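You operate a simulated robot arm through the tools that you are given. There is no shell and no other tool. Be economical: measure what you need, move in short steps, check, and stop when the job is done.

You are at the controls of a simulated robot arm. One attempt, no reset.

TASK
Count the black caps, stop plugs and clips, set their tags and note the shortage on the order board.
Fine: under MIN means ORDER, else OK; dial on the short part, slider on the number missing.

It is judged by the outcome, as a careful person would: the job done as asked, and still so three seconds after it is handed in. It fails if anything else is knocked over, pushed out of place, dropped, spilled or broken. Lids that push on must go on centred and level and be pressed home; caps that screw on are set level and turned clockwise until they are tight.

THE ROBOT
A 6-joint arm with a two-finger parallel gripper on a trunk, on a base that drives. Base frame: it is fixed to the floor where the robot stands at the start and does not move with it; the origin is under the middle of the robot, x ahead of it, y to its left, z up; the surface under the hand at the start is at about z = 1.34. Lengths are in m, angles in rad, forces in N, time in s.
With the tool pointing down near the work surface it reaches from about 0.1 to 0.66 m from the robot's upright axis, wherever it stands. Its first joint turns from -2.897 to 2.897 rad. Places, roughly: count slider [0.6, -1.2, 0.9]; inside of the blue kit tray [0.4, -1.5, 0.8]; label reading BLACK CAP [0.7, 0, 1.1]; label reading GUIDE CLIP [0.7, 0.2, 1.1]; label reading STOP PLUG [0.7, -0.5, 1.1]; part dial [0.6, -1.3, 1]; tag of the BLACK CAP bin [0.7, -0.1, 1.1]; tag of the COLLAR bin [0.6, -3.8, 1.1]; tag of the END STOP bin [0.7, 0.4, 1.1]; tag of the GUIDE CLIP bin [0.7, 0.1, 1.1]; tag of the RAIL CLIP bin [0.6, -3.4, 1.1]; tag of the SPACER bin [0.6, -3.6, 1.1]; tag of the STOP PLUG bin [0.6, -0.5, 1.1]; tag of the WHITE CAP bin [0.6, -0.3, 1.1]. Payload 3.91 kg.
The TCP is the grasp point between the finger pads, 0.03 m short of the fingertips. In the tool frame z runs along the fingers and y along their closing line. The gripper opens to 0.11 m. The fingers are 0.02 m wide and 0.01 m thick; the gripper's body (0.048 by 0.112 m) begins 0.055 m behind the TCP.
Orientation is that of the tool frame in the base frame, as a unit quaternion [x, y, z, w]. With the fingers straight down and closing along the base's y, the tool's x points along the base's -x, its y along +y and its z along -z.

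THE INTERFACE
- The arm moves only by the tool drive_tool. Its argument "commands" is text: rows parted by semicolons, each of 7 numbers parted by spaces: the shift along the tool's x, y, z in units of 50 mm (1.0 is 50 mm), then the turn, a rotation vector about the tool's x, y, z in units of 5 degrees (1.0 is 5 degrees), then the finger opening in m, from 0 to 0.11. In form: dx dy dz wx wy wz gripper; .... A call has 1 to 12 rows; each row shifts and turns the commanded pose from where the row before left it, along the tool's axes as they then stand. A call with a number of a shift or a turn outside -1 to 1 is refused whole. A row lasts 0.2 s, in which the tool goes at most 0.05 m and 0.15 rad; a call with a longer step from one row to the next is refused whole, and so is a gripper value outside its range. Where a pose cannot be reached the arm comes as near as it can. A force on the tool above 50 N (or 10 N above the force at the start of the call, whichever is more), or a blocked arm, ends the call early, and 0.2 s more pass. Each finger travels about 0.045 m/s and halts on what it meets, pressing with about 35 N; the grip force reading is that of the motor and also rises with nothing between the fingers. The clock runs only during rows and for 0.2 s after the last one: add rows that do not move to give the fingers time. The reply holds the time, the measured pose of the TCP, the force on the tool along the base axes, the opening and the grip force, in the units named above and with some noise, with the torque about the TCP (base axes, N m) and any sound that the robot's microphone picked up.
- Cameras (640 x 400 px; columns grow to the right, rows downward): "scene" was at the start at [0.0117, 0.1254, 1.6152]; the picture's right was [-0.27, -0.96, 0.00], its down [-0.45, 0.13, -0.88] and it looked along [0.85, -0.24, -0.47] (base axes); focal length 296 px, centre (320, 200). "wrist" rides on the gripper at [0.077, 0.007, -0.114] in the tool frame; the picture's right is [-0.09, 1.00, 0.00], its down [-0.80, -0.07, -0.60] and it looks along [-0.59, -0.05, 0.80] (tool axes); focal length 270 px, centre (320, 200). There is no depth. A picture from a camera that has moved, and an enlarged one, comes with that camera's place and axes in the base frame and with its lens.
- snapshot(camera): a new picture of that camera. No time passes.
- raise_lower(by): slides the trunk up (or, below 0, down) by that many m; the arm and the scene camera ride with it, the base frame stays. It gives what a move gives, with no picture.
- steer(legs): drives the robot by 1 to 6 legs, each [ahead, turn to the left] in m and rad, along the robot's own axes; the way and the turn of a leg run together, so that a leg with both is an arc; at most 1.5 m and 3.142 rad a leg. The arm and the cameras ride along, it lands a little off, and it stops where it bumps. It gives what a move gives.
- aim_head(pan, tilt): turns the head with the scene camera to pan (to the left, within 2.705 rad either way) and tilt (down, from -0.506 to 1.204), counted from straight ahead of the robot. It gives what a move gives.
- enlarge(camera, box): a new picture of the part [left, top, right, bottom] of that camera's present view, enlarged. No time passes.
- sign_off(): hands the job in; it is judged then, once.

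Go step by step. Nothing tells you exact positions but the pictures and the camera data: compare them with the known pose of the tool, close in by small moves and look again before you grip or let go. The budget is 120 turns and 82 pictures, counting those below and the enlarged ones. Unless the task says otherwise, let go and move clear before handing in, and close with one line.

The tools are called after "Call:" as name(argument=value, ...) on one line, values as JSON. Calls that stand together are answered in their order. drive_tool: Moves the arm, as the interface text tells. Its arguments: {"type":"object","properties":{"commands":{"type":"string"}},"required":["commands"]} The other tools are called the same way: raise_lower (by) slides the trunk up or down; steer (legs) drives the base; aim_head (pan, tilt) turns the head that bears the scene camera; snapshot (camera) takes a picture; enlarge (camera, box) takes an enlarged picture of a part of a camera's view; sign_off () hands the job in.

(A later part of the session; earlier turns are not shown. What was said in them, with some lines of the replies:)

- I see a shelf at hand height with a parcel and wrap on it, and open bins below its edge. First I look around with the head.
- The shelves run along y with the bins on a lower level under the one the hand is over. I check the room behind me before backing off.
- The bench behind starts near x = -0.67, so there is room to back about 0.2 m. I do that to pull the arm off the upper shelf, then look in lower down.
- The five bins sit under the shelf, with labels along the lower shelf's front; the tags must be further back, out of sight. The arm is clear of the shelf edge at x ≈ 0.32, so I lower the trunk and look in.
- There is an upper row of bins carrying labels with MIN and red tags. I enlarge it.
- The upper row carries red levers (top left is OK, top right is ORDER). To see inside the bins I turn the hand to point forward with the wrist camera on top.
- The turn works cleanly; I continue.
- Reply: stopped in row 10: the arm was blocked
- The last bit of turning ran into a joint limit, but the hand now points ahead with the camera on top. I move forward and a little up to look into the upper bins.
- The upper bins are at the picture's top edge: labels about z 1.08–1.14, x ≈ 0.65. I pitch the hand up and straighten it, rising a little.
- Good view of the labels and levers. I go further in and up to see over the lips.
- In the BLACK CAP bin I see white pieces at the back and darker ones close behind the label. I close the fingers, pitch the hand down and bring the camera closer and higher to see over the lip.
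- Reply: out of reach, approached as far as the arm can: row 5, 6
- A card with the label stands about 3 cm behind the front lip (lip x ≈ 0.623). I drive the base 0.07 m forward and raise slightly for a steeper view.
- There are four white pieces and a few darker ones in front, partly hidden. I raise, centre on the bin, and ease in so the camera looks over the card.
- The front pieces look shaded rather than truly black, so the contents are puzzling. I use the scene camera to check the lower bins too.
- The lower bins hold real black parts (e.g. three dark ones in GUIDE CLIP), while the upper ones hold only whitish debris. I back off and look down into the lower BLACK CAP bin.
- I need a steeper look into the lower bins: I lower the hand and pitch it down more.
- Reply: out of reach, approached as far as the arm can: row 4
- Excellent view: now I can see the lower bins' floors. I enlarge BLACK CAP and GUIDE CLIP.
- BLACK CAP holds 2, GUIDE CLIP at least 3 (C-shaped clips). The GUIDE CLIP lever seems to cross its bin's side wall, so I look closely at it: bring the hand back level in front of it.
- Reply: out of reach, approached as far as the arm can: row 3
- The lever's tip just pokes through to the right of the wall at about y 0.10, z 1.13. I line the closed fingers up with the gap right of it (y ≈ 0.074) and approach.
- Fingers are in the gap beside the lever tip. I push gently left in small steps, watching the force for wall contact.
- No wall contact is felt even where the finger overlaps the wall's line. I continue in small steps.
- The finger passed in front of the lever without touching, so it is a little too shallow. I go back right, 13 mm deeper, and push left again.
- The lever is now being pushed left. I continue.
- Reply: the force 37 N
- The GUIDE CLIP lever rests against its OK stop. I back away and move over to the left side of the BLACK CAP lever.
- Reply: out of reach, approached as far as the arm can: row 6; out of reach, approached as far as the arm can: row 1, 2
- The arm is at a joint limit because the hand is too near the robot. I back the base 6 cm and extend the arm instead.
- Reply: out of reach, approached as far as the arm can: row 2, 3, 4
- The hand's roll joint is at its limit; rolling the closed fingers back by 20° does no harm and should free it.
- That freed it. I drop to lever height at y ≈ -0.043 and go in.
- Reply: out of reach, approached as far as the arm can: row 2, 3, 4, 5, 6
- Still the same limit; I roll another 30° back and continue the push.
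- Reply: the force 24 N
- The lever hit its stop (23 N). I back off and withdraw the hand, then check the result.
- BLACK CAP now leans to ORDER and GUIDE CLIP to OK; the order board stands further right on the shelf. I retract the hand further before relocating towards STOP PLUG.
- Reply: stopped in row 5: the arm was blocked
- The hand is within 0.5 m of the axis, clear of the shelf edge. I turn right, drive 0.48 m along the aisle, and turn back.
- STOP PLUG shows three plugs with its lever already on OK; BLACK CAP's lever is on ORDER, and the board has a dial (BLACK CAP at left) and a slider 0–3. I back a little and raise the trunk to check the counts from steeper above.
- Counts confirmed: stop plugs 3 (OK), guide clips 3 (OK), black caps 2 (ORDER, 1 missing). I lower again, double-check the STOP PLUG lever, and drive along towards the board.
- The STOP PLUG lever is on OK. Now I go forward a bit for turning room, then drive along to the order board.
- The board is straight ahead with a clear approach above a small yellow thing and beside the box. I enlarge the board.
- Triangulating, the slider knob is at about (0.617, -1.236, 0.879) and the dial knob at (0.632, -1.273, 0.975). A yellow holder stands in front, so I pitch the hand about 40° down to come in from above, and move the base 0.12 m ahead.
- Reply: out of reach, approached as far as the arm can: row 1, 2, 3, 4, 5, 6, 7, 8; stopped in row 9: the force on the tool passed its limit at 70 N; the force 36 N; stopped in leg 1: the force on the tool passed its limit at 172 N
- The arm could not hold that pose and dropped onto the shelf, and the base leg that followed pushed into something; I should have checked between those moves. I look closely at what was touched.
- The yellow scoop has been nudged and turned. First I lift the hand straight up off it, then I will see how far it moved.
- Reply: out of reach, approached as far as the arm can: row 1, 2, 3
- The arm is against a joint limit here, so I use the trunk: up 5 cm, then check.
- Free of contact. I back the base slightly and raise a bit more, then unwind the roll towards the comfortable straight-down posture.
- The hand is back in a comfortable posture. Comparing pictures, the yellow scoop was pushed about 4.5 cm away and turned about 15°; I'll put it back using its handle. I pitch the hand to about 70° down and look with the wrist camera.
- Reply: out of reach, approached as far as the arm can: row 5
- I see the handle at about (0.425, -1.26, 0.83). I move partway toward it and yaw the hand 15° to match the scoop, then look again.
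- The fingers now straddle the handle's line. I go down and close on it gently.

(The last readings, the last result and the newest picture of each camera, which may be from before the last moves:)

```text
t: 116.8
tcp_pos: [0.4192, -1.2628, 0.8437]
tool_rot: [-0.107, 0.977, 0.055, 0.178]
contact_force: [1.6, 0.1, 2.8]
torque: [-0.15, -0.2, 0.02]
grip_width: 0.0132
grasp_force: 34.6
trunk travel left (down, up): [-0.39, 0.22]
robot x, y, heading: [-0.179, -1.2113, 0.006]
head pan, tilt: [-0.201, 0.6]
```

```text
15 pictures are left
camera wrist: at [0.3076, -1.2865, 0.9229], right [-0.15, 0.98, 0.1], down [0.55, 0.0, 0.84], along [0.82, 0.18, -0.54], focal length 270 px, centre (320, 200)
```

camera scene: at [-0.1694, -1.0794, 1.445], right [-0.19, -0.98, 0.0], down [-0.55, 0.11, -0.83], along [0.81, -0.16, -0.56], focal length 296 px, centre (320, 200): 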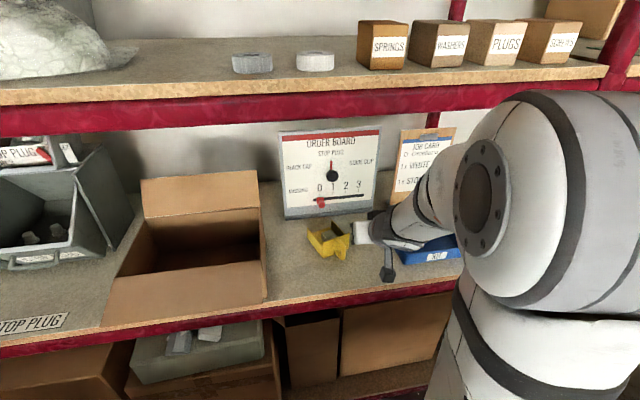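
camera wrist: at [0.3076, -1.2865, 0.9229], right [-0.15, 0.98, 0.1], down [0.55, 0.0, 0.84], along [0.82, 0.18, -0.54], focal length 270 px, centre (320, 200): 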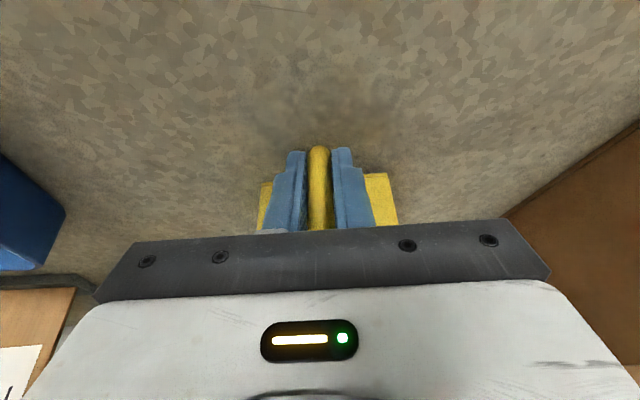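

I hold the handle. I slide the scoop back 5 cm along the shelf and turn it 13° back to how it stood.

Call:
drive_tool(commands="0.2175 0.1075 -0.0755 0 0 0 0.005;0.2175 0.1075 -0.0755 0 0 0 0.005;0.2175 0.1075 -0.0755 0 0 0 0.005;0.2175 0.1075 -0.0755 0 0 0 0.005;0 0 0 0.32 -0.063 0.832 0.005;0 0 0 0.32 -0.063 0.832 0.005;0 0 0 0.32 -0.063 0.832 0.005;0 0 0 0 0 0 0.005")

Call:
aim_head(pan=0.0, tilt=0.5)

Call:
snapshot(camera="scene")

```text
t: 118.6
tcp_pos: [0.3684, -1.2525, 0.8427]
tool_rot: [0.008, 0.982, 0.034, 0.184]
contact_force: [0.3, -0.1, -0.7]
torque: [-0.01, 0.1, 0.01]
grip_width: 0.0132
grasp_force: 35.0
trunk travel left (down, up): [-0.39, 0.22]
robot x, y, heading: [-0.1766, -1.2124, 0.005]
head pan, tilt: [-0.201, 0.6]
```

```text
t: 119.3
tcp_pos: [0.3682, -1.2525, 0.844]
tool_rot: [0.008, 0.982, 0.034, 0.184]
contact_force: [-0.5, -0.2, -2.5]
torque: [0.01, 0.09, -0.01]
grip_width: 0.0131
grasp_force: 35.1
trunk travel left (down, up): [-0.39, 0.22]
robot x, y, heading: [-0.1773, -1.2096, 0.009]
head pan, tilt: [0.0, 0.499]
```

```text
14 pictures are left
camera scene: at [-0.165, -1.0619, 1.454], right [0.01, -1.0, 0.0], down [-0.48, 0.0, -0.88], along [0.88, 0.0, -0.48], focal length 296 px, centre (320, 200)
```

scene: 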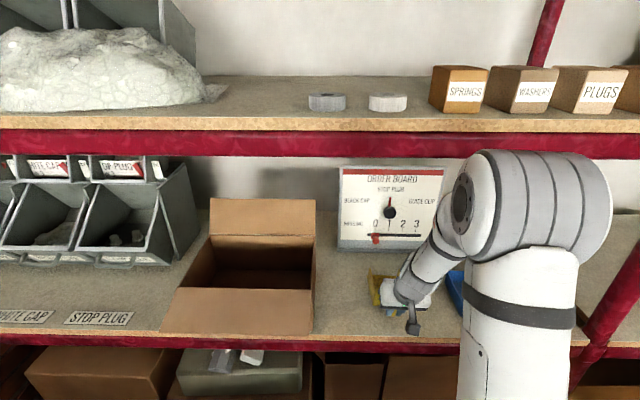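

The scoop's corner projects where it stood originally. I release and withdraw upward along the fingers.

Call:
drive_tool(commands="0 0 0 0 0 0 0.03;0 0 0 0 0 0 0.045;0 0 0 0 0 0 0.045;0 0 -0.4 0 0 0 0.045;0 0 -0.8 0 0 0 0.045;0 0 -0.8 0 0 0 0.045;0 0 -0.8 0 0 0 0.045;0 0 0 0 0 0 0")

Call:
enlarge(camera="scene", box=[320, 160, 520, 330])

```text
t: 121.1
tcp_pos: [0.3163, -1.2663, 0.971]
tool_rot: [0.006, 0.982, 0.041, 0.186]
contact_force: [0.7, 0.5, -0.3]
torque: [0.0, 0.0, 0.04]
grip_width: 0.0103
grasp_force: 0.0
out of reach, approached as far as the arm can: row 7
trunk travel left (down, up): [-0.39, 0.22]
robot x, y, heading: [-0.1806, -1.214, 0.009]
head pan, tilt: [0.0, 0.499]
```

```text
2.35 times, centred on (420, 245) of scene
camera zoom: at [-0.1655, -1.0619, 1.454], right [0.01, -1.0, 0.0], down [-0.48, 0.0, -0.88], along [0.88, 0.01, -0.48], focal length 696 px, centre (85, 94)
```

zoom: 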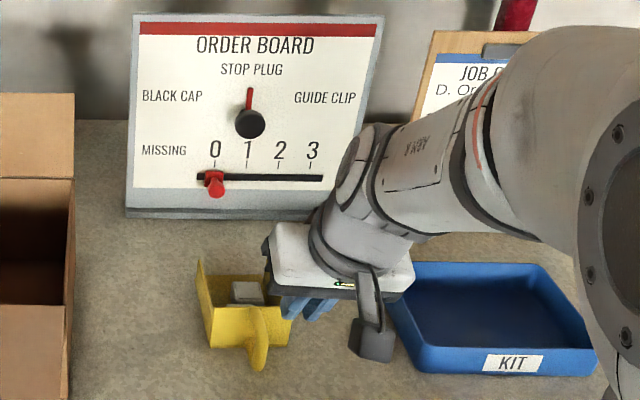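

The scoop is back as it was, and the kit tray matches its first-seen place. For the board I need the trunk lower so the elbow stays under the upper shelf: I flatten the hand to about 45°, back off the shelf edge, lower, and re-raise the hand.

Call:
drive_tool(commands="0 0 0 0 -1 0 0;0 0 0 0 -1 0 0;0 0 0 0 -1 0 0;0 0 0 0 -1 0 0;0 0 0 0 0 0 0")

Call:
steer(legs=[[-0.05, 0]])

```text
t: 122.3
tcp_pos: [0.3165, -1.2677, 0.9695]
tool_rot: [0.013, 0.936, 0.034, 0.351]
contact_force: [-0.3, 0.2, 0.3]
torque: [0.0, -0.01, -0.03]
grip_width: 0.0002
grasp_force: 35.5
trunk travel left (down, up): [-0.39, 0.22]
robot x, y, heading: [-0.1807, -1.2141, 0.01]
head pan, tilt: [0.0, 0.499]
```

```text
t: 123.2
tcp_pos: [0.2655, -1.2665, 0.9709]
tool_rot: [0.013, 0.936, 0.032, 0.352]
contact_force: [0.1, 0.4, 0.4]
torque: [-0.03, 0.03, 0.02]
grip_width: 0.0001
grasp_force: 34.5
trunk travel left (down, up): [-0.39, 0.22]
robot x, y, heading: [-0.2278, -1.2146, 0.008]
head pan, tilt: [0.0, 0.499]
```

Call:
drive_tool(commands="-0.33 0.03 -0.376 0 0 0 0;-0.33 0.03 -0.376 0 0 0 0;-0.33 0.03 -0.376 0 0 0 0;-0.33 0.03 -0.376 0 0 0 0;0 0 0 0 0 0 0")

```text
t: 124.4
tcp_pos: [0.2661, -1.2701, 1.0711]
tool_rot: [0.014, 0.935, 0.033, 0.352]
contact_force: [0.2, 1.2, 0.3]
torque: [-0.01, -0.02, 0.0]
grip_width: 0.0
grasp_force: 34.6
trunk travel left (down, up): [-0.39, 0.22]
robot x, y, heading: [-0.2282, -1.2106, 0.007]
head pan, tilt: [0.0, 0.499]
```

Call:
raise_lower(by=-0.18)

Call:
drive_tool(commands="-0.33 0.03 -0.376 0 0 0 0;-0.33 0.03 -0.376 0 0 0 0;-0.33 0.03 -0.376 0 0 0 0;0 0 0 0 0 0 0")

Call:
snapshot(camera="scene")

```text
t: 126.4
tcp_pos: [0.2663, -1.2698, 0.8922]
tool_rot: [0.013, 0.935, 0.033, 0.352]
contact_force: [1.1, -0.4, 0.4]
torque: [-0.05, -0.05, -0.02]
grip_width: 0.0
grasp_force: 34.9
trunk travel left (down, up): [-0.21, 0.4]
robot x, y, heading: [-0.2291, -1.21, 0.007]
head pan, tilt: [0.0, 0.499]
```

```text
t: 127.4
tcp_pos: [0.2674, -1.271, 0.9666]
tool_rot: [0.013, 0.935, 0.033, 0.352]
contact_force: [-0.6, 0.7, -0.4]
torque: [-0.02, 0.02, 0.0]
grip_width: 0.0001
grasp_force: 34.9
trunk travel left (down, up): [-0.21, 0.4]
robot x, y, heading: [-0.228, -1.2107, 0.008]
head pan, tilt: [0.0, 0.499]
```

```text
12 pictures are left
camera scene: at [-0.2156, -1.0621, 1.274], right [0.01, -1.0, 0.0], down [-0.48, 0.0, -0.88], along [0.88, 0.01, -0.48], focal length 296 px, centre (320, 200)
```

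scene: 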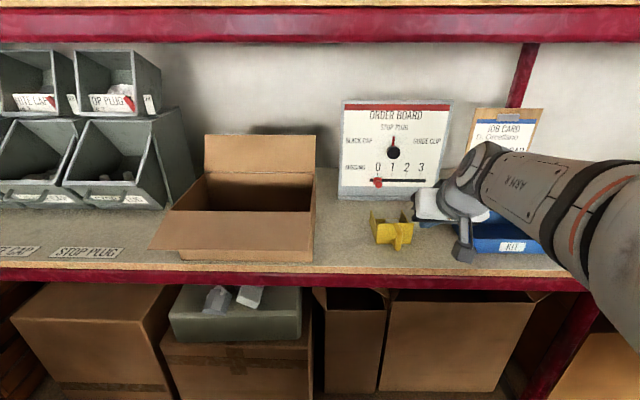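

Now the forearm runs level under the upper shelf. I lift the hand a little, shift right to y ≈ -1.30 (right of the pointer), and drive the base ahead 0.18 m above the scoop.

Call:
drive_tool(commands="-0.26 -0.3 -0.3 0 0 0 0;-0.26 -0.3 -0.3 0 0 0 0;0 0 0 0 0 0 0")

Call:
steer(legs=[[0.09, 0], [0.09, 0]])

```text
t: 128.2
tcp_pos: [0.2676, -1.3021, 1.0039]
tool_rot: [0.014, 0.936, 0.033, 0.351]
contact_force: [0.4, 0.7, 0.1]
torque: [0.0, 0.03, 0.01]
grip_width: 0.0
grasp_force: 35.4
trunk travel left (down, up): [-0.21, 0.4]
robot x, y, heading: [-0.2291, -1.2088, 0.009]
head pan, tilt: [0.0, 0.499]
```

```text
t: 130.0
tcp_pos: [0.4479, -1.3021, 1.0042]
tool_rot: [0.014, 0.935, 0.033, 0.352]
contact_force: [0.1, -0.1, 0.6]
torque: [-0.02, 0.03, -0.05]
grip_width: 0.0
grasp_force: 34.9
trunk travel left (down, up): [-0.21, 0.4]
robot x, y, heading: [-0.0507, -1.21, 0.002]
head pan, tilt: [0.0, 0.499]
```

Call:
drive_tool(commands="-0.74 0.01 0.473 0 0 0 0;-0.74 0.01 0.473 0 0 0 0;-0.74 0.01 0.473 0 0 0 0;0 0 0 0 0 0 0")

Call:
snapshot(camera="scene")

```text
t: 131.0
tcp_pos: [0.5795, -1.3024, 1.0251]
tool_rot: [0.014, 0.936, 0.033, 0.351]
contact_force: [0.4, 0.5, -0.5]
torque: [-0.01, -0.02, 0.01]
grip_width: 0.0001
grasp_force: 34.5
trunk travel left (down, up): [-0.21, 0.4]
robot x, y, heading: [-0.0495, -1.211, 0.008]
head pan, tilt: [0.0, 0.499]
```

```text
11 pictures are left
camera scene: at [-0.0342, -1.0611, 1.274], right [0.01, -1.0, 0.0], down [-0.48, 0.0, -0.88], along [0.88, 0.01, -0.48], focal length 296 px, centre (320, 200)
```

scene: 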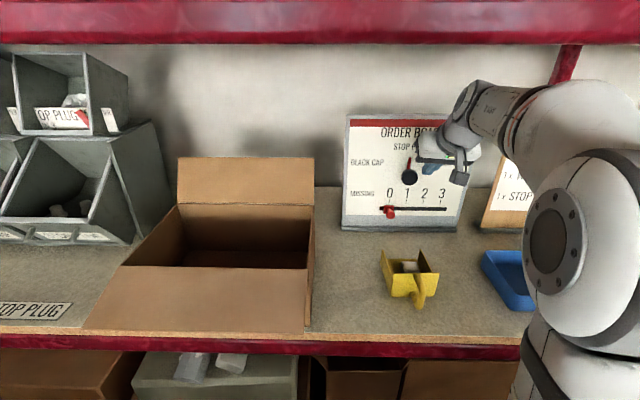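

The finger is just right of the pointer. I go 4 cm further in, checking for board contact.

Call:
drive_tool(commands="-0.21 0 0.16 0 0 0 0;-0.21 0 0.16 0 0 0 0;-0.21 0 0.16 0 0 0 0;0 0 0 0 0 0 0")

Call:
enlarge(camera="scene", box=[340, 110, 480, 235])

```text
t: 132.0
tcp_pos: [0.6168, -1.3032, 1.026]
tool_rot: [0.012, 0.935, 0.036, 0.352]
contact_force: [-0.7, -0.7, 0.0]
torque: [0.01, 0.01, 0.04]
grip_width: 0.0
grasp_force: 34.6
trunk travel left (down, up): [-0.21, 0.4]
robot x, y, heading: [-0.0498, -1.2121, 0.005]
head pan, tilt: [0.0, 0.499]
```

```text
3.20 times, centred on (410, 172) of scene
camera zoom: at [-0.0345, -1.0611, 1.274], right [0.01, -1.0, 0.0], down [-0.48, 0.0, -0.88], along [0.88, 0.01, -0.48], focal length 946 px, centre (32, 288)
```

zoom: 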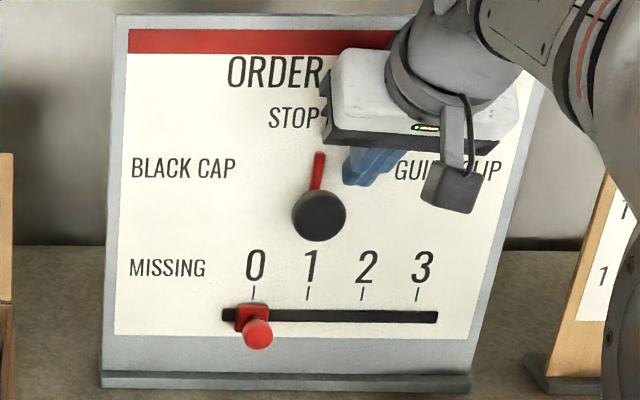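

The fingertip is beside the pointer. I push it left in small steps.

Call:
drive_tool(commands="0.006 0.12 0.006 0 0 0 0;0.006 0.12 0.006 0 0 0 0;0.006 0.12 0.006 0 0 0 0;0.006 0.12 0.006 0 0 0 0;0.006 0.12 0.006 0 0 0 0;0.006 0.12 0.006 0 0 0 0;0.006 0.12 0.006 0 0 0 0;0 0 0 0 0 0 0")

Call:
enlarge(camera="scene", box=[340, 110, 480, 235])

```text
t: 133.8
tcp_pos: [0.6081, -1.2911, 1.0209]
tool_rot: [0.012, 0.932, 0.037, 0.361]
contact_force: [22.6, -8.7, 39.6]
torque: [0.21, -1.19, -0.39]
grip_width: 0.0
grasp_force: 35.3
out of reach, approached as far as the arm can: row 2, 3, 4, 5, 6, 7
trunk travel left (down, up): [-0.21, 0.4]
robot x, y, heading: [-0.0507, -1.2112, 0.002]
head pan, tilt: [0.0, 0.499]
```

```text
3.20 times, centred on (410, 172) of scene
camera zoom: at [-0.0354, -1.0618, 1.2745], right [0.01, -1.0, 0.0], down [-0.48, 0.0, -0.88], along [0.88, 0.01, -0.48], focal length 946 px, centre (32, 288)
```

zoom: 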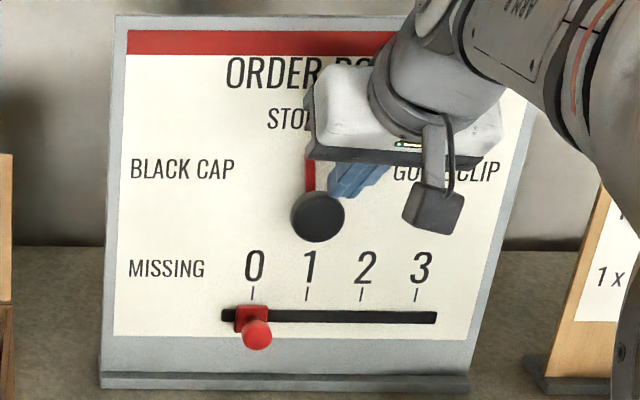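

The arm is at the end of its reach (0.66 m), so it sagged onto the knob. I back the finger off right and up, then bring the base closer.

Call:
drive_tool(commands="0.1 -0.3 -0.3 0 0 0 0;0.1 -0.2 -0.3 0 0 0 0;0 0 0 0 0 0 0")

```text
t: 134.6
tcp_pos: [0.5791, -1.3163, 1.0263]
tool_rot: [0.014, 0.936, 0.033, 0.351]
contact_force: [0.5, -0.8, 1.0]
torque: [0.01, -0.02, 0.01]
grip_width: 0.0001
grasp_force: 34.9
trunk travel left (down, up): [-0.21, 0.4]
robot x, y, heading: [-0.0495, -1.2106, 0.005]
head pan, tilt: [0.0, 0.499]
```

Call:
drive_tool(commands="0.53 0 -0.46 0 0 0 0;0.53 0 -0.46 0 0 0 0;0 0 0 0 0 0 0")

Call:
steer(legs=[[0.06, 0]])

```text
t: 135.4
tcp_pos: [0.5099, -1.3166, 1.0259]
tool_rot: [0.013, 0.935, 0.033, 0.353]
contact_force: [-0.2, -0.9, -0.3]
torque: [0.01, -0.03, -0.01]
grip_width: 0.0
grasp_force: 34.9
trunk travel left (down, up): [-0.21, 0.4]
robot x, y, heading: [-0.0481, -1.2106, 0.005]
head pan, tilt: [0.0, 0.499]
```

```text
t: 136.4
tcp_pos: [0.5705, -1.3162, 1.0266]
tool_rot: [0.013, 0.935, 0.033, 0.352]
contact_force: [-0.3, -0.5, -0.2]
torque: [0.04, 0.04, -0.03]
grip_width: 0.0003
grasp_force: 35.3
trunk travel left (down, up): [-0.21, 0.4]
robot x, y, heading: [0.0128, -1.2125, 0.002]
head pan, tilt: [0.0, 0.499]
```

Call:
drive_tool(commands="-0.38 0.13 0.295 0 0 0 0;-0.38 0.13 0.295 0 0 0 0;0 0.12 0 0 0 0 0;0.006 0.12 0.006 0 0 0 0;0.006 0.12 0.006 0 0 0 0;0 0 0 0 0 0 0")

```text
t: 137.8
tcp_pos: [0.6195, -1.2874, 1.03]
tool_rot: [0.011, 0.935, 0.037, 0.353]
contact_force: [0.7, -0.2, 0.6]
torque: [-0.01, 0.02, -0.01]
grip_width: 0.0
grasp_force: 35.5
trunk travel left (down, up): [-0.21, 0.4]
robot x, y, heading: [0.0121, -1.2124, 0.005]
head pan, tilt: [0.0, 0.499]
```

No limit now. I continue left.

Call:
drive_tool(commands="0.006 0.12 0.006 0 0 0 0;0.006 0.12 0.006 0 0 0 0;0.006 0.12 0.006 0 0 0 0;0.006 0.12 0.006 0 0 0 0;0 0 0 0 0 0 0")

Call:
enlarge(camera="scene", box=[340, 110, 500, 250])

```text
t: 139.0
tcp_pos: [0.6154, -1.2812, 1.0244]
tool_rot: [0.012, 0.935, 0.037, 0.353]
contact_force: [0.3, 1.2, 0.9]
torque: [0.0, 0.03, 0.02]
grip_width: 0.0001
grasp_force: 35.2
out of reach, approached as far as the arm can: row 1, 2, 3, 4
trunk travel left (down, up): [-0.21, 0.4]
robot x, y, heading: [0.0104, -1.2128, 0.002]
head pan, tilt: [0.0, 0.499]
```

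```text
2.86 times, centred on (420, 180) of scene
camera zoom: at [0.0262, -1.0607, 1.274], right [0.01, -1.0, 0.0], down [-0.48, 0.0, -0.88], along [0.88, 0.01, -0.48], focal length 845 px, centre (34, 257)
```

zoom: 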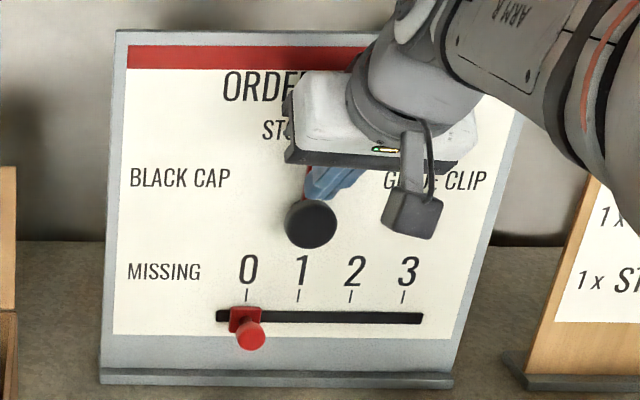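

The limit depends on sideways position, so it is likely the wrist roll again. I roll the closed fingers 25° the other way and push on.

Call:
drive_tool(commands="0 0 0 0 0 1 0;0 0 0 0 0 1 0;0 0 0 0 0 1 0;0 0 0 0 0 1 0;0 0 0 0 0 1 0;0 0 0 0 0 0 0")

```text
t: 140.4
tcp_pos: [0.5946, -1.3383, 0.9964]
tool_rot: [0.21, 0.91, 0.115, 0.339]
contact_force: [0.2, -0.4, -0.1]
torque: [-0.01, 0.0, 0.01]
grip_width: 0.0002
grasp_force: 35.2
out of reach, approached as far as the arm can: row 3, 4, 5
trunk travel left (down, up): [-0.21, 0.4]
robot x, y, heading: [0.0096, -1.2109, 0.008]
head pan, tilt: [0.0, 0.499]
```

That was the wrong way; I roll back and 25° beyond in the other direction.

Call:
drive_tool(commands="0 0 0 0 0 -1 0;0 0 0 0 0 -1 0;0 0 0 0 0 -1 0;0 0 0 0 0 -1 0;0 0 0 0 0 -1 0;0 0 0 0 0 -1 0;0 0 0 0 0 -1 0;0 0 0 0 0 -1 0;0 0 0 0 0 -1 0;0 0 0 0 0 -1 0;0 0 0 0 0 0 0")

```text
t: 142.8
tcp_pos: [0.5948, -1.3377, 0.9965]
tool_rot: [-0.189, 0.916, -0.045, 0.351]
contact_force: [0.2, 0.3, 0.3]
torque: [0.01, 0.01, 0.03]
grip_width: 0.0
grasp_force: 35.0
trunk travel left (down, up): [-0.21, 0.4]
robot x, y, heading: [0.0122, -1.2148, 0.005]
head pan, tilt: [0.0, 0.499]
```

Call:
drive_tool(commands="-0.492 0.183 -0.088 0 0 0 0;-0.492 0.183 -0.088 0 0 0 0;-0.045 0.111 0.006 0 0 0 0;-0.045 0.111 0.006 0 0 0 0;-0.045 0.111 0.006 0 0 0 0;-0.045 0.111 0.006 0 0 0 0;-0.045 0.111 0.006 0 0 0 0;0 0 0 0 0 0 0")

```text
t: 144.6
tcp_pos: [0.6144, -1.2805, 1.0274]
tool_rot: [-0.191, 0.915, -0.039, 0.352]
contact_force: [-0.5, -0.4, 0.5]
torque: [0.0, 0.03, -0.01]
grip_width: 0.0
grasp_force: 34.9
out of reach, approached as far as the arm can: row 7
trunk travel left (down, up): [-0.21, 0.4]
robot x, y, heading: [0.0126, -1.2125, 0.004]
head pan, tilt: [0.0, 0.499]
```

Not roll then. I try yawing the hand 15° left, which straightens the wrist relative to the forearm coming from the right.

Call:
drive_tool(commands="0 0 0 -0.626 -0.215 -0.749 0;0 0 0 -0.626 -0.215 -0.749 0;0 0 0 -0.626 -0.215 -0.749 0;0 0 0 0 0 0 0")

```text
t: 145.6
tcp_pos: [0.614, -1.2812, 1.0261]
tool_rot: [-0.308, 0.883, 0.003, 0.353]
contact_force: [0.1, -0.2, -0.2]
torque: [-0.01, -0.01, 0.0]
grip_width: 0.0
grasp_force: 34.2
trunk travel left (down, up): [-0.21, 0.4]
robot x, y, heading: [0.0121, -1.2072, 0.006]
head pan, tilt: [0.0, 0.499]
```

Call:
drive_tool(commands="-0.11 0.053 0.077 0 0 0 0;-0.065 0.097 0.027 0 0 0 0;-0.065 0.097 0.027 0 0 0 0;-0.065 0.097 0.027 0 0 0 0;0 0 0 0 0 0 0")

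Call:
enlarge(camera="scene", box=[340, 110, 500, 250])

```text
t: 146.8
tcp_pos: [0.6183, -1.2568, 1.0269]
tool_rot: [-0.307, 0.884, 0.002, 0.353]
contact_force: [0.8, -0.5, 0.3]
torque: [0.02, 0.01, 0.01]
grip_width: 0.0
grasp_force: 35.1
trunk travel left (down, up): [-0.21, 0.4]
robot x, y, heading: [0.0167, -1.2095, 0.006]
head pan, tilt: [0.0, 0.499]
```

```text
2.86 times, centred on (420, 180) of scene
camera zoom: at [0.0262, -1.0607, 1.274], right [0.01, -1.0, 0.0], down [-0.48, 0.0, -0.88], along [0.88, 0.01, -0.48], focal length 845 px, centre (34, 257)
```

zoom: 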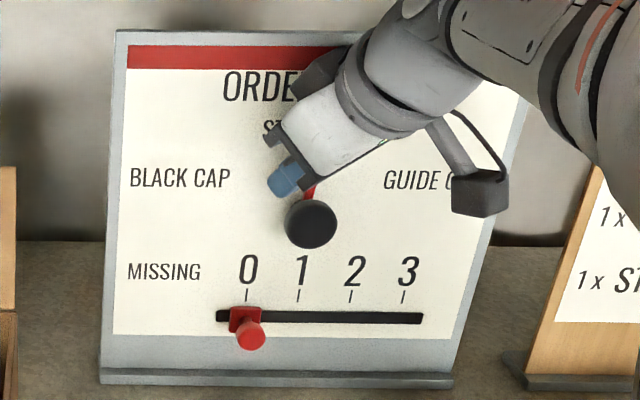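

The yaw frees the motion, but the finger passed in front of the pointer. I go back right, 1.8 cm deeper, and try again.

Call:
drive_tool(commands="0.26 -0.39 -0.11 0 0 0 0;0.26 -0.39 -0.11 0 0 0 0;-0.1 -0.1 0.112 0 0 0 0;-0.1 -0.1 0.112 0 0 0 0;0 0 0 0 0 0 0")

```text
t: 147.8
tcp_pos: [0.6275, -1.3045, 1.0281]
tool_rot: [-0.31, 0.885, 0.005, 0.349]
contact_force: [-30.7, -1.3, 5.7]
torque: [0.05, 0.3, 0.07]
grip_width: 0.0003
grasp_force: 34.4
trunk travel left (down, up): [-0.21, 0.4]
robot x, y, heading: [0.0115, -1.2098, 0.002]
head pan, tilt: [0.0, 0.499]
stopped in row 5: the force on the tool passed its limit at 57 N (the readings are from after the stop); the commanded pose is now the measured one
```

The tip touched the board face at x ≈ 0.65. I ease off 3 mm and push left close to the face.

Call:
drive_tool(commands="0.034 0.033 -0.037 0 0 0 0;-0.065 0.097 0.027 0 0 0 0;-0.065 0.097 0.027 0 0 0 0;-0.065 0.097 0.027 0 0 0 0;-0.065 0.097 0.027 0 0 0 0;-0.065 0.097 0.027 0 0 0 0;0 0 0 0 0 0 0")

Call:
enlarge(camera="scene", box=[340, 110, 500, 250])

```text
t: 149.4
tcp_pos: [0.6289, -1.2756, 1.0242]
tool_rot: [-0.308, 0.886, 0.005, 0.347]
contact_force: [-13.8, -11.4, 2.8]
torque: [-0.13, 0.13, -0.27]
grip_width: 0.0
grasp_force: 35.6
trunk travel left (down, up): [-0.21, 0.4]
robot x, y, heading: [0.011, -1.2124, 0.007]
head pan, tilt: [0.0, 0.499]
```

```text
2.86 times, centred on (420, 180) of scene
camera zoom: at [0.024, -1.0621, 1.2742], right [0.01, -1.0, 0.0], down [-0.48, 0.0, -0.88], along [0.88, 0.01, -0.48], focal length 845 px, centre (34, 257)
```

zoom: 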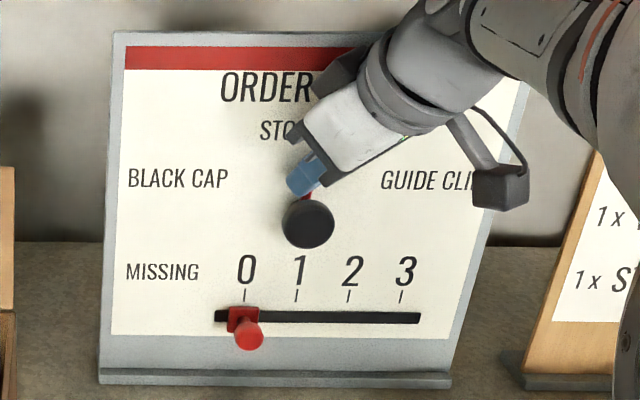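

The pointer itself doesn't catch the finger, so I'll turn the black knob by its rim: press the finger on top of the knob and drag it left. First off the face, right, and gently down onto the knob.

Call:
drive_tool(commands="0.33 -0.215 -0.214 0 0 0 0;0.0375 0.0127 0.045 0 0 0 0;0.0375 0.0127 0.045 0 0 0 0;0.0375 0.0127 0.045 0 0 0 0;0.0375 0.0127 0.045 0 0 0 0;0 0 0 0 0 0 0")

```text
t: 150.3
tcp_pos: [0.6204, -1.2947, 1.0231]
tool_rot: [-0.308, 0.883, 0.001, 0.354]
contact_force: [-0.3, -0.6, 0.2]
torque: [-0.01, -0.02, -0.05]
grip_width: 0.0001
grasp_force: 35.2
trunk travel left (down, up): [-0.21, 0.4]
robot x, y, heading: [0.0132, -1.2113, -0.001]
head pan, tilt: [0.0, 0.499]
stopped in row 4: the force on the tool passed its limit at 52 N (the readings are from after the stop); the commanded pose is now the measured one
```

Contact with the knob is at about tip z ≈ 1.0. I place the finger near the knob's top, press lightly and drag left.

Call:
drive_tool(commands="-0.075 -0.025 -0.09 0 0 0 0;-0.108 0.162 0.045 0 0 0 0;0.05 0.017 0.06 0 0 0 0;0.05 0.017 0.06 0 0 0 0;-0.037 0.067 0.025 0 0 0 0;-0.037 0.067 0.025 0 0 0 0;-0.037 0.067 0.025 0 0 0 0;-0.037 0.067 0.025 0 0 0 0;-0.037 0.067 0.025 0 0 0 0;-0.037 0.067 0.025 0 0 0 0;0 0 0 0 0 0 0")

Call:
enlarge(camera="scene", box=[340, 110, 500, 250])

```text
t: 152.7
tcp_pos: [0.6208, -1.2605, 1.015]
tool_rot: [-0.308, 0.884, 0.002, 0.351]
contact_force: [0.3, -0.2, 1.0]
torque: [-0.01, -0.01, 0.01]
grip_width: 0.0
grasp_force: 34.7
trunk travel left (down, up): [-0.21, 0.4]
robot x, y, heading: [0.0119, -1.2105, 0.005]
head pan, tilt: [0.0, 0.499]
```

```text
2.86 times, centred on (420, 180) of scene
camera zoom: at [0.0261, -1.0608, 1.2738], right [0.01, -1.0, 0.0], down [-0.48, 0.0, -0.88], along [0.88, 0.0, -0.48], focal length 845 px, centre (34, 257)
```

zoom: 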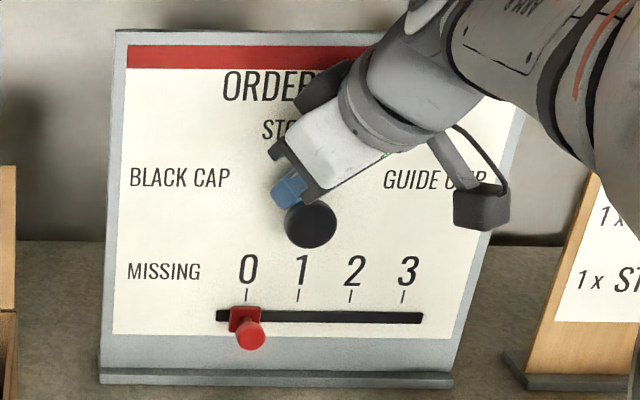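

The pointer no longer shows on the right, so it probably turned. I lift the finger clear to see.

Call:
drive_tool(commands="-0.375 -0.127 -0.45 0 0 0 0;-0.1 -0.04 -0.45 0 0 0 0;0 0 0 0 0 0 0")

Call:
enlarge(camera="scene", box=[340, 110, 480, 235])

```text
t: 153.5
tcp_pos: [0.6114, -1.2647, 1.069]
tool_rot: [-0.307, 0.884, 0.0, 0.353]
contact_force: [0.3, 0.7, 0.9]
torque: [-0.02, 0.01, -0.01]
grip_width: 0.0001
grasp_force: 34.8
trunk travel left (down, up): [-0.21, 0.4]
robot x, y, heading: [0.011, -1.2128, -0.001]
head pan, tilt: [0.0, 0.499]
```

```text
3.20 times, centred on (410, 172) of scene
camera zoom: at [0.026, -1.0607, 1.274], right [0.01, -1.0, 0.0], down [-0.48, 0.0, -0.88], along [0.88, 0.0, -0.48], focal length 946 px, centre (32, 288)
```

zoom: 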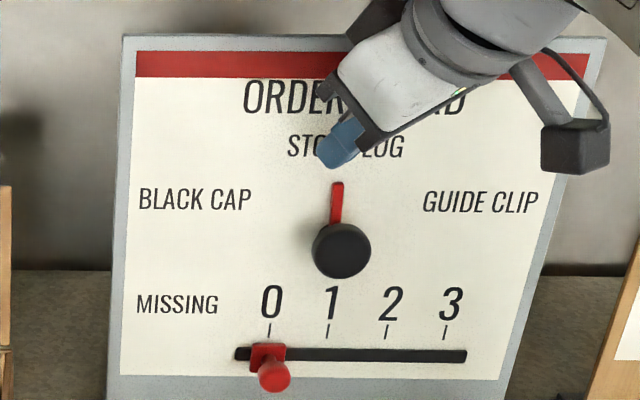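

The knob only turned slightly; it needs a proper grip, which I'll do in a level posture. With this downward posture I first do the slider: back off, move left of its knob, and check that the arm can get there.

Call:
drive_tool(commands="0.335 0.328 -0.373 0 0 0 0;0.335 0.328 -0.373 0 0 0 0;-0.314 0.47 0.13 0 0 0 0;-0.314 0.47 0.13 0 0 0 0;0 0 0 0 0 0 0")

```text
t: 154.7
tcp_pos: [0.5515, -1.2067, 1.0678]
tool_rot: [-0.309, 0.883, 0.002, 0.353]
contact_force: [0.0, 0.2, 0.3]
torque: [0.03, 0.01, 0.0]
grip_width: 0.0
grasp_force: 35.5
trunk travel left (down, up): [-0.21, 0.4]
robot x, y, heading: [0.0115, -1.2116, 0.006]
head pan, tilt: [0.0, 0.499]
```

Call:
drive_tool(commands="0.494 0.168 0.59 0 0 0 0;0.494 0.168 0.59 0 0 0 0;0.494 0.168 0.59 0 0 0 0;0.494 0.168 0.59 0 0 0 0;0 0 0 0 0 0 0")

```text
t: 155.9
tcp_pos: [0.5506, -1.2065, 0.9077]
tool_rot: [-0.307, 0.884, 0.001, 0.353]
contact_force: [-0.7, -0.1, 0.1]
torque: [-0.01, -0.02, 0.02]
grip_width: 0.0001
grasp_force: 34.9
trunk travel left (down, up): [-0.21, 0.4]
robot x, y, heading: [0.0151, -1.2089, 0.004]
head pan, tilt: [0.0, 0.499]
```

Call:
drive_tool(commands="-0.29 -0.284 0.323 0 0 0 0;-0.29 -0.284 0.323 0 0 0 0;0.054 -0.081 -0.022 0 0 0 0;0.054 -0.081 -0.022 0 0 0 0;0.054 -0.081 -0.022 0 0 0 0;0.054 -0.081 -0.022 0 0 0 0;0.054 -0.081 -0.022 0 0 0 0;0.054 -0.081 -0.022 0 0 0 0;0.054 -0.081 -0.022 0 0 0 0;0.054 -0.081 -0.022 0 0 0 0;0 0 0 0 0 0 0")

Call:
enlarge(camera="scene", box=[340, 120, 480, 260])

```text
t: 158.3
tcp_pos: [0.6024, -1.2466, 0.9108]
tool_rot: [-0.308, 0.883, 0.002, 0.354]
contact_force: [0.8, 2.5, 6.2]
torque: [0.06, -0.1, 0.02]
grip_width: 0.0001
grasp_force: 35.5
trunk travel left (down, up): [-0.21, 0.4]
robot x, y, heading: [0.0131, -1.2085, 0.009]
head pan, tilt: [0.0, 0.499]
```

```text
2.86 times, centred on (410, 190) of scene
camera zoom: at [0.0257, -1.0605, 1.2741], right [0.01, -1.0, 0.0], down [-0.48, 0.0, -0.88], along [0.88, 0.0, -0.48], focal length 845 px, centre (63, 229)
```

zoom: 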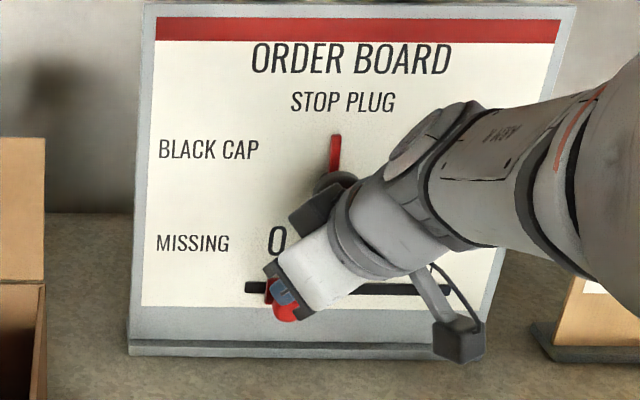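

The finger rode over the slider's ball. I go back left, 18 mm lower, and push right again, stopping short.

Call:
drive_tool(commands="-0.0625 -0.021 -0.075 0 0 0 0;-0.244 0.365 0.1 0 0 0 0;-0.244 0.365 0.1 0 0 0 0;0.29 0.098 0.345 0 0 0 0;0.065 -0.097 -0.027 0 0 0 0;0.065 -0.097 -0.027 0 0 0 0;0.065 -0.097 -0.027 0 0 0 0;0.065 -0.097 -0.027 0 0 0 0;0.065 -0.097 -0.027 0 0 0 0;0.065 -0.097 -0.027 0 0 0 0;0.065 -0.097 -0.027 0 0 0 0;0 0 0 0 0 0 0")

```text
t: 160.9
tcp_pos: [0.6026, -1.2435, 0.8936]
tool_rot: [-0.308, 0.883, 0.002, 0.353]
contact_force: [-2.1, -0.3, -2.0]
torque: [0.03, 0.08, 0.02]
grip_width: 0.0
grasp_force: 35.3
trunk travel left (down, up): [-0.21, 0.4]
robot x, y, heading: [0.0088, -1.2103, 0.006]
head pan, tilt: [0.0, 0.499]
```

Call:
drive_tool(commands="0.054 -0.081 -0.022 0 0 0 0;0.054 -0.081 -0.022 0 0 0 0;0.054 -0.081 -0.022 0 0 0 0;0 0 0 0 0 0 0")

Call:
enlarge(camera="scene", box=[340, 120, 480, 260])

```text
t: 161.9
tcp_pos: [0.6028, -1.2591, 0.8936]
tool_rot: [-0.308, 0.883, 0.002, 0.354]
contact_force: [-1.8, 1.6, -0.6]
torque: [0.04, 0.08, 0.03]
grip_width: 0.0002
grasp_force: 34.8
trunk travel left (down, up): [-0.21, 0.4]
robot x, y, heading: [0.0088, -1.2096, 0.006]
head pan, tilt: [0.0, 0.499]
```

```text
2.86 times, centred on (410, 190) of scene
camera zoom: at [0.0261, -1.0605, 1.274], right [0.01, -1.0, 0.0], down [-0.48, 0.0, -0.88], along [0.88, 0.0, -0.48], focal length 845 px, centre (63, 229)
```

zoom: 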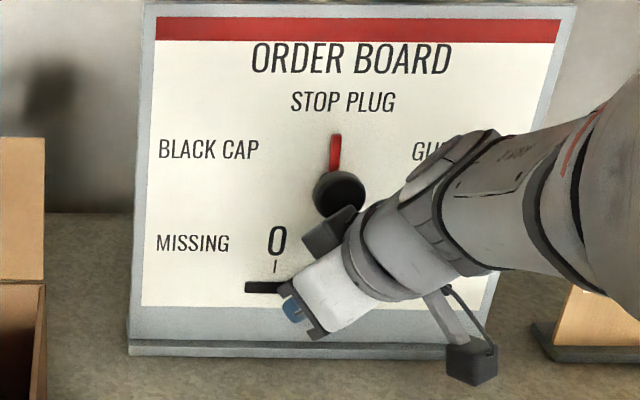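

The slider has left 0 and, by the finger's position, is about 6 mm short of 1. I push that bit, then withdraw and check later together with the dial.

Call:
drive_tool(commands="0.038 -0.057 -0.016 0 0 0 0;0.038 -0.057 -0.016 0 0 0 0;0 0 0 0 0 0 0;-0.108 0.162 0.045 0 0 0 0;0.28 0.273 -0.311 0 0 0 0;0.28 0.273 -0.311 0 0 0 0;0 0 0 0 0 0 0")

```text
t: 163.5
tcp_pos: [0.5522, -1.2556, 0.8928]
tool_rot: [-0.308, 0.883, 0.002, 0.354]
contact_force: [-0.4, -0.8, 0.4]
torque: [0.0, -0.04, 0.01]
grip_width: 0.0002
grasp_force: 35.3
trunk travel left (down, up): [-0.21, 0.4]
robot x, y, heading: [0.0126, -1.2103, 0.001]
head pan, tilt: [0.0, 0.499]
```

Now the dial: I raise the hand clear and turn it so its fingers can straddle the knob in the board's plane, leaning to the right.

Call:
drive_tool(commands="-0.417 -0.141 -0.5 0 0 0 0;-0.417 -0.141 -0.5 0 0 0 0;-0.417 -0.141 -0.5 0 0 0 0;0 0 0 -0.262 -0.157 0.949 0;0 0 0 -0.262 -0.157 0.949 0;0 0 0 -0.262 -0.157 0.949 0;0 0 0 -0.262 -0.157 0.949 0;0 0 0 -0.262 -0.157 0.949 0;0 0 0 -0.262 -0.157 0.949 0;0 0 0 0 0 0 0")

```text
t: 165.7
tcp_pos: [0.552, -1.2558, 0.9935]
tool_rot: [-0.104, 0.914, 0.161, 0.357]
contact_force: [-0.1, 0.0, 0.4]
torque: [0.0, 0.03, 0.02]
grip_width: 0.0001
grasp_force: 35.7
trunk travel left (down, up): [-0.21, 0.4]
robot x, y, heading: [0.0128, -1.2105, 0.006]
head pan, tilt: [0.0, 0.499]
```

Feasible so far; I finish the rotation and open the fingers to 5.5 cm.

Call:
drive_tool(commands="0 0 0 -0.262 -0.157 0.949 0.02;0 0 0 -0.262 -0.157 0.949 0.04;0 0 0 -0.262 -0.157 0.949 0.055;0 0 0 -0.262 -0.157 0.949 0.06;0 0 0 -0.262 -0.157 0.949 0.06;0 0 0 -0.262 -0.157 0.949 0.06;0 0 0 0 0 0 0.06")

```text
t: 167.3
tcp_pos: [0.5529, -1.2571, 0.9922]
tool_rot: [0.106, 0.883, 0.31, 0.335]
contact_force: [-0.1, 1.3, -0.9]
torque: [0.01, 0.0, -0.03]
grip_width: 0.0599
grasp_force: 0.1
trunk travel left (down, up): [-0.21, 0.4]
robot x, y, heading: [0.0115, -1.2083, 0.01]
head pan, tilt: [0.0, 0.499]
```

The posture is reached with the closing line in the board's plane (leaning 38°). I move over the knob and in, stopping just short of the face.

Call:
drive_tool(commands="-0.153 -0.47 -0.19 0 0 0 0.06;-0.326 -0.009 0.285 0 0 0 0.06;-0.326 -0.009 0.285 0 0 0 0.06;-0.326 -0.009 0.285 0 0 0 0.06;0 0 0 0 0 0 0.06")

```text
t: 168.5
tcp_pos: [0.6173, -1.2831, 0.9876]
tool_rot: [0.107, 0.884, 0.31, 0.335]
contact_force: [0.7, -0.2, 0.4]
torque: [0.0, 0.0, 0.0]
grip_width: 0.0601
grasp_force: 0.1
trunk travel left (down, up): [-0.21, 0.4]
robot x, y, heading: [0.0109, -1.2126, 0.002]
head pan, tilt: [0.0, 0.499]
```

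No contact yet. I close on the knob and check the width (expected about 38 mm).

Call:
drive_tool(commands="0 0 0 0 0 0 0.045;0 0 0 0 0 0 0.04;0 0 0 0 0 0 0.034;0 0 0 0 0 0 0.03;0 0 0 0 0 0 0.03;0 0 0 0 0 0 0.03")

```text
t: 169.9
tcp_pos: [0.6171, -1.2841, 0.9871]
tool_rot: [0.108, 0.884, 0.31, 0.334]
contact_force: [-6.1, -19.4, -13.1]
torque: [-0.3, 0.56, -0.18]
grip_width: 0.0417
grasp_force: 12.0
trunk travel left (down, up): [-0.21, 0.4]
robot x, y, heading: [0.0136, -1.2117, 0.003]
head pan, tilt: [0.0, 0.499]
```

One finger touches first, so I shift 3 mm toward it and let both close.

Call:
drive_tool(commands="0 -0.06 0 0 0 0 0.03;0 0 0 0 0 0 0.03;0 0 0 0 0 0 0.03;0 0 0 0 0 0 0.03")

```text
t: 170.9
tcp_pos: [0.6172, -1.2862, 0.9867]
tool_rot: [0.107, 0.883, 0.31, 0.335]
contact_force: [-3.6, -12.4, -5.3]
torque: [-0.18, 0.49, 0.43]
grip_width: 0.0392
grasp_force: 45.2
trunk travel left (down, up): [-0.21, 0.4]
robot x, y, heading: [0.0139, -1.2103, 0.006]
head pan, tilt: [0.0, 0.499]
```

Both fingers hold the knob (39 mm, 45 N). I turn it 30° counter-clockwise about its axis.

Call:
drive_tool(commands="0 0.029 0 0.752 0.021 -0.657 0.03;0 0.029 0 0.752 0.021 -0.657 0.03;0 0.029 0 0.752 0.021 -0.657 0.03;0 0.029 0 0.752 0.021 -0.657 0.03;0 0.029 0 0.752 0.021 -0.657 0.03;0 0.029 0 0.752 0.021 -0.657 0.03;0 0 0 0 0 0 0.03")

```text
t: 172.5
tcp_pos: [0.6161, -1.2787, 0.9885]
tool_rot: [0.017, 0.934, 0.07, 0.35]
contact_force: [-6.7, -21.9, -3.1]
torque: [-0.29, 0.77, -0.04]
grip_width: 0.039
grasp_force: 45.1
trunk travel left (down, up): [-0.21, 0.4]
robot x, y, heading: [0.0102, -1.2103, 0.007]
head pan, tilt: [0.0, 0.499]
```

Good, no limit. One more step, then I open, swing the hand back 35°, and regrip for a second stroke.

Call:
drive_tool(commands="0 0.029 0 0.752 0.021 -0.657 0.03;0 0 0 0 0 0 0.03;0 0 0 0 0 0 0.06;0 0 0 0 0 0 0.06;0 -0.029 0 -0.752 -0.021 0.657 0.06;0 -0.029 0 -0.752 -0.021 0.657 0.06;0 -0.029 0 -0.752 -0.021 0.657 0.06;0 -0.029 0 -0.752 -0.021 0.657 0.06;0 -0.029 0 -0.752 -0.021 0.657 0.06;0 -0.029 0 -0.752 -0.021 0.657 0.06;0 -0.029 0 -0.752 -0.021 0.657 0.06;0 0 0 0 0 0 0.06")

```text
t: 175.1
tcp_pos: [0.6173, -1.2861, 0.9878]
tool_rot: [0.107, 0.883, 0.31, 0.335]
contact_force: [-0.5, -0.2, 0.6]
torque: [-0.02, 0.03, 0.0]
grip_width: 0.0599
grasp_force: 0.0
trunk travel left (down, up): [-0.21, 0.4]
robot x, y, heading: [0.0121, -1.2125, 0.007]
head pan, tilt: [0.0, 0.499]
```

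I use one of the two remaining pictures to check pointer angle and slider.

Call:
enlarge(camera="scene", box=[340, 120, 480, 260])

```text
2.86 times, centred on (410, 190) of scene
camera zoom: at [0.0262, -1.0608, 1.274], right [0.01, -1.0, 0.0], down [-0.48, 0.0, -0.88], along [0.88, 0.01, -0.48], focal length 845 px, centre (63, 229)
```

zoom: 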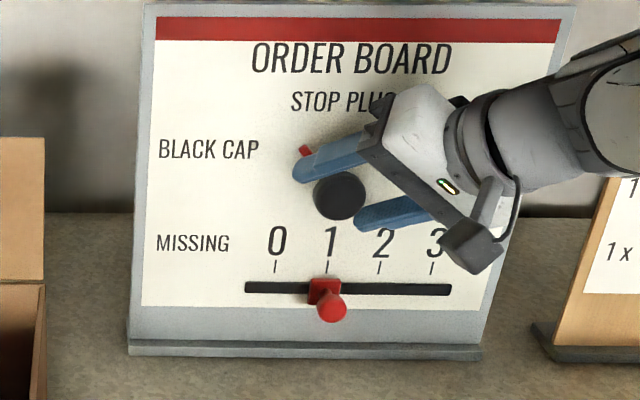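

The slider sits exactly at 1, and the pointer has turned about 48° left; the BLACK CAP label lies at about 75°. I regrip and turn 25° more.

Call:
drive_tool(commands="0 0 0 0 0 0 0.04;0 0 0 0 0 0 0.03;0 0 0 0 0 0 0.03;0 0 0 0 0 0 0.03;0 0 0 0 0 0 0.03;0 0.029 0 0.752 0.021 -0.657 0.03;0 0.029 0 0.752 0.021 -0.657 0.03;0 0.029 0 0.752 0.021 -0.657 0.03;0 0.029 0 0.752 0.021 -0.657 0.03;0 0.029 0 0.752 0.021 -0.657 0.03;0 0 0 0 0 0 0.03")

```text
t: 177.5
tcp_pos: [0.6179, -1.2804, 0.9884]
tool_rot: [0.032, 0.93, 0.112, 0.348]
contact_force: [-3.2, -16.2, -13.9]
torque: [0.23, 0.17, -0.3]
grip_width: 0.0392
grasp_force: 45.2
trunk travel left (down, up): [-0.21, 0.4]
robot x, y, heading: [0.0111, -1.2162, 0.003]
head pan, tilt: [0.0, 0.499]
```

I release, back straight away from the board, and take the last picture.

Call:
drive_tool(commands="0 0 0 0 0 0 0.045;0 0 0 0 0 0 0.06;0 0 0 0 0 0 0.06;0.302 0.038 -0.262 0 0 0 0.06;0.604 0.077 -0.523 0 0 0 0.06;0.604 0.077 -0.523 0 0 0 0.06;-0.26 0.1 -0.3 0 0 0 0.06;-0.26 0.1 -0.3 0 0 0 0.06;0 0 0 0 0 0 0.06")

Call:
enlarge(camera="scene", box=[340, 110, 500, 310])

```text
t: 179.5
tcp_pos: [0.5164, -1.2703, 1.0332]
tool_rot: [0.031, 0.93, 0.112, 0.35]
contact_force: [0.2, -0.3, 0.2]
torque: [0.01, 0.05, -0.03]
grip_width: 0.06
grasp_force: 0.1
trunk travel left (down, up): [-0.21, 0.4]
robot x, y, heading: [0.0156, -1.2094, 0.004]
head pan, tilt: [0.0, 0.499]
```

```text
2.00 times, centred on (420, 210) of scene
camera zoom: at [0.0261, -1.0607, 1.274], right [0.01, -1.0, 0.0], down [-0.48, 0.0, -0.88], along [0.88, 0.0, -0.48], focal length 591 px, centre (120, 180)
```

zoom: 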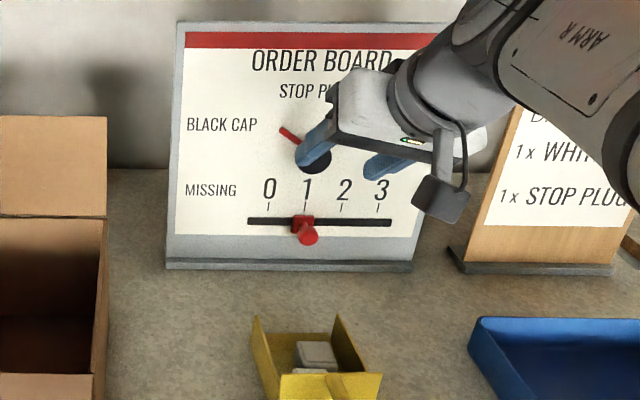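

The slider is at 1 and the scoop, tray and box are in place; the pointer is past 60° toward BLACK CAP but slightly above the label's middle. I go back along the same path and turn 10° more.

Call:
drive_tool(commands="0.26 -0.1 0.3 0 0 0 0.06;0.26 -0.1 0.3 0 0 0 0.06;-0.604 -0.077 0.523 0 0 0 0.06;-0.604 -0.077 0.523 0 0 0 0.06;-0.302 -0.038 0.262 0 0 0 0.06;0 0 0 0 0 0 0.06")

```text
t: 180.9
tcp_pos: [0.6178, -1.2772, 0.9901]
tool_rot: [0.032, 0.93, 0.112, 0.349]
contact_force: [0.2, 0.7, -0.5]
torque: [-0.01, 0.0, 0.01]
grip_width: 0.0598
grasp_force: 0.0
trunk travel left (down, up): [-0.21, 0.4]
robot x, y, heading: [0.0115, -1.2111, 0.002]
head pan, tilt: [0.0, 0.499]
```

Call:
drive_tool(commands="0 -0.03 0 0 0 0 0.04;0 0 0 0 0 0 0.03;0 0 0 0 0 0 0.03;0 0 0 0 0 0 0.03;0 0 0 0 0 0 0.03;0 0.029 0 0.752 0.021 -0.657 0.03;0 0.029 0 0.752 0.021 -0.657 0.03;0 0 0 0 0 0 0.03")

```text
t: 182.7
tcp_pos: [0.617, -1.2782, 0.9894]
tool_rot: [0.001, 0.936, 0.03, 0.35]
contact_force: [-1.4, -6.2, -6.7]
torque: [0.65, 0.24, -0.17]
grip_width: 0.0396
grasp_force: 45.3
trunk travel left (down, up): [-0.21, 0.4]
robot x, y, heading: [0.0133, -1.2111, 0.007]
head pan, tilt: [0.0, 0.499]
```

The knob turned with the hand. I release, back straight off, and lift clear.

Call:
drive_tool(commands="0 0 0 0 0 0 0.045;0 0 0 0 0 0 0.06;0 0 0 0 0 0 0.06;0.302 0.01 -0.262 0 0 0 0.06;0.604 0.015 -0.523 0 0 0 0.06;0.604 0.015 -0.523 0 0 0 0.06;-0.26 0 -0.3 0 0 0 0.06;-0.26 0 -0.3 0 0 0 0.06;0 0 0 0 0 0 0.06")

```text
t: 184.7
tcp_pos: [0.5175, -1.2778, 1.0298]
tool_rot: [0.0, 0.936, 0.03, 0.351]
contact_force: [0.5, 0.7, 0.4]
torque: [-0.02, -0.02, 0.03]
grip_width: 0.06
grasp_force: 0.0
trunk travel left (down, up): [-0.21, 0.4]
robot x, y, heading: [0.011, -1.2084, 0.005]
head pan, tilt: [0.0, 0.499]
```

The hand is clear of the board. Tags, slider and dial are set, so I hand the job in.

Call:
sign_off()

```text
The job is handed in.
```

I counted 2 black caps, 3 stop plugs and 3 guide clips, each against MIN 3. BLACK CAP is set to ORDER, GUIDE CLIP to OK, and STOP PLUG was already on OK. The order board's slider is on 1 and its dial is turned to BLACK CAP. I made one last 10° dial turn after my final picture, so its end position is unchecked. On the way I bumped the yellow scoop by about 5 cm and put it back as near as I could judge to where it stood.
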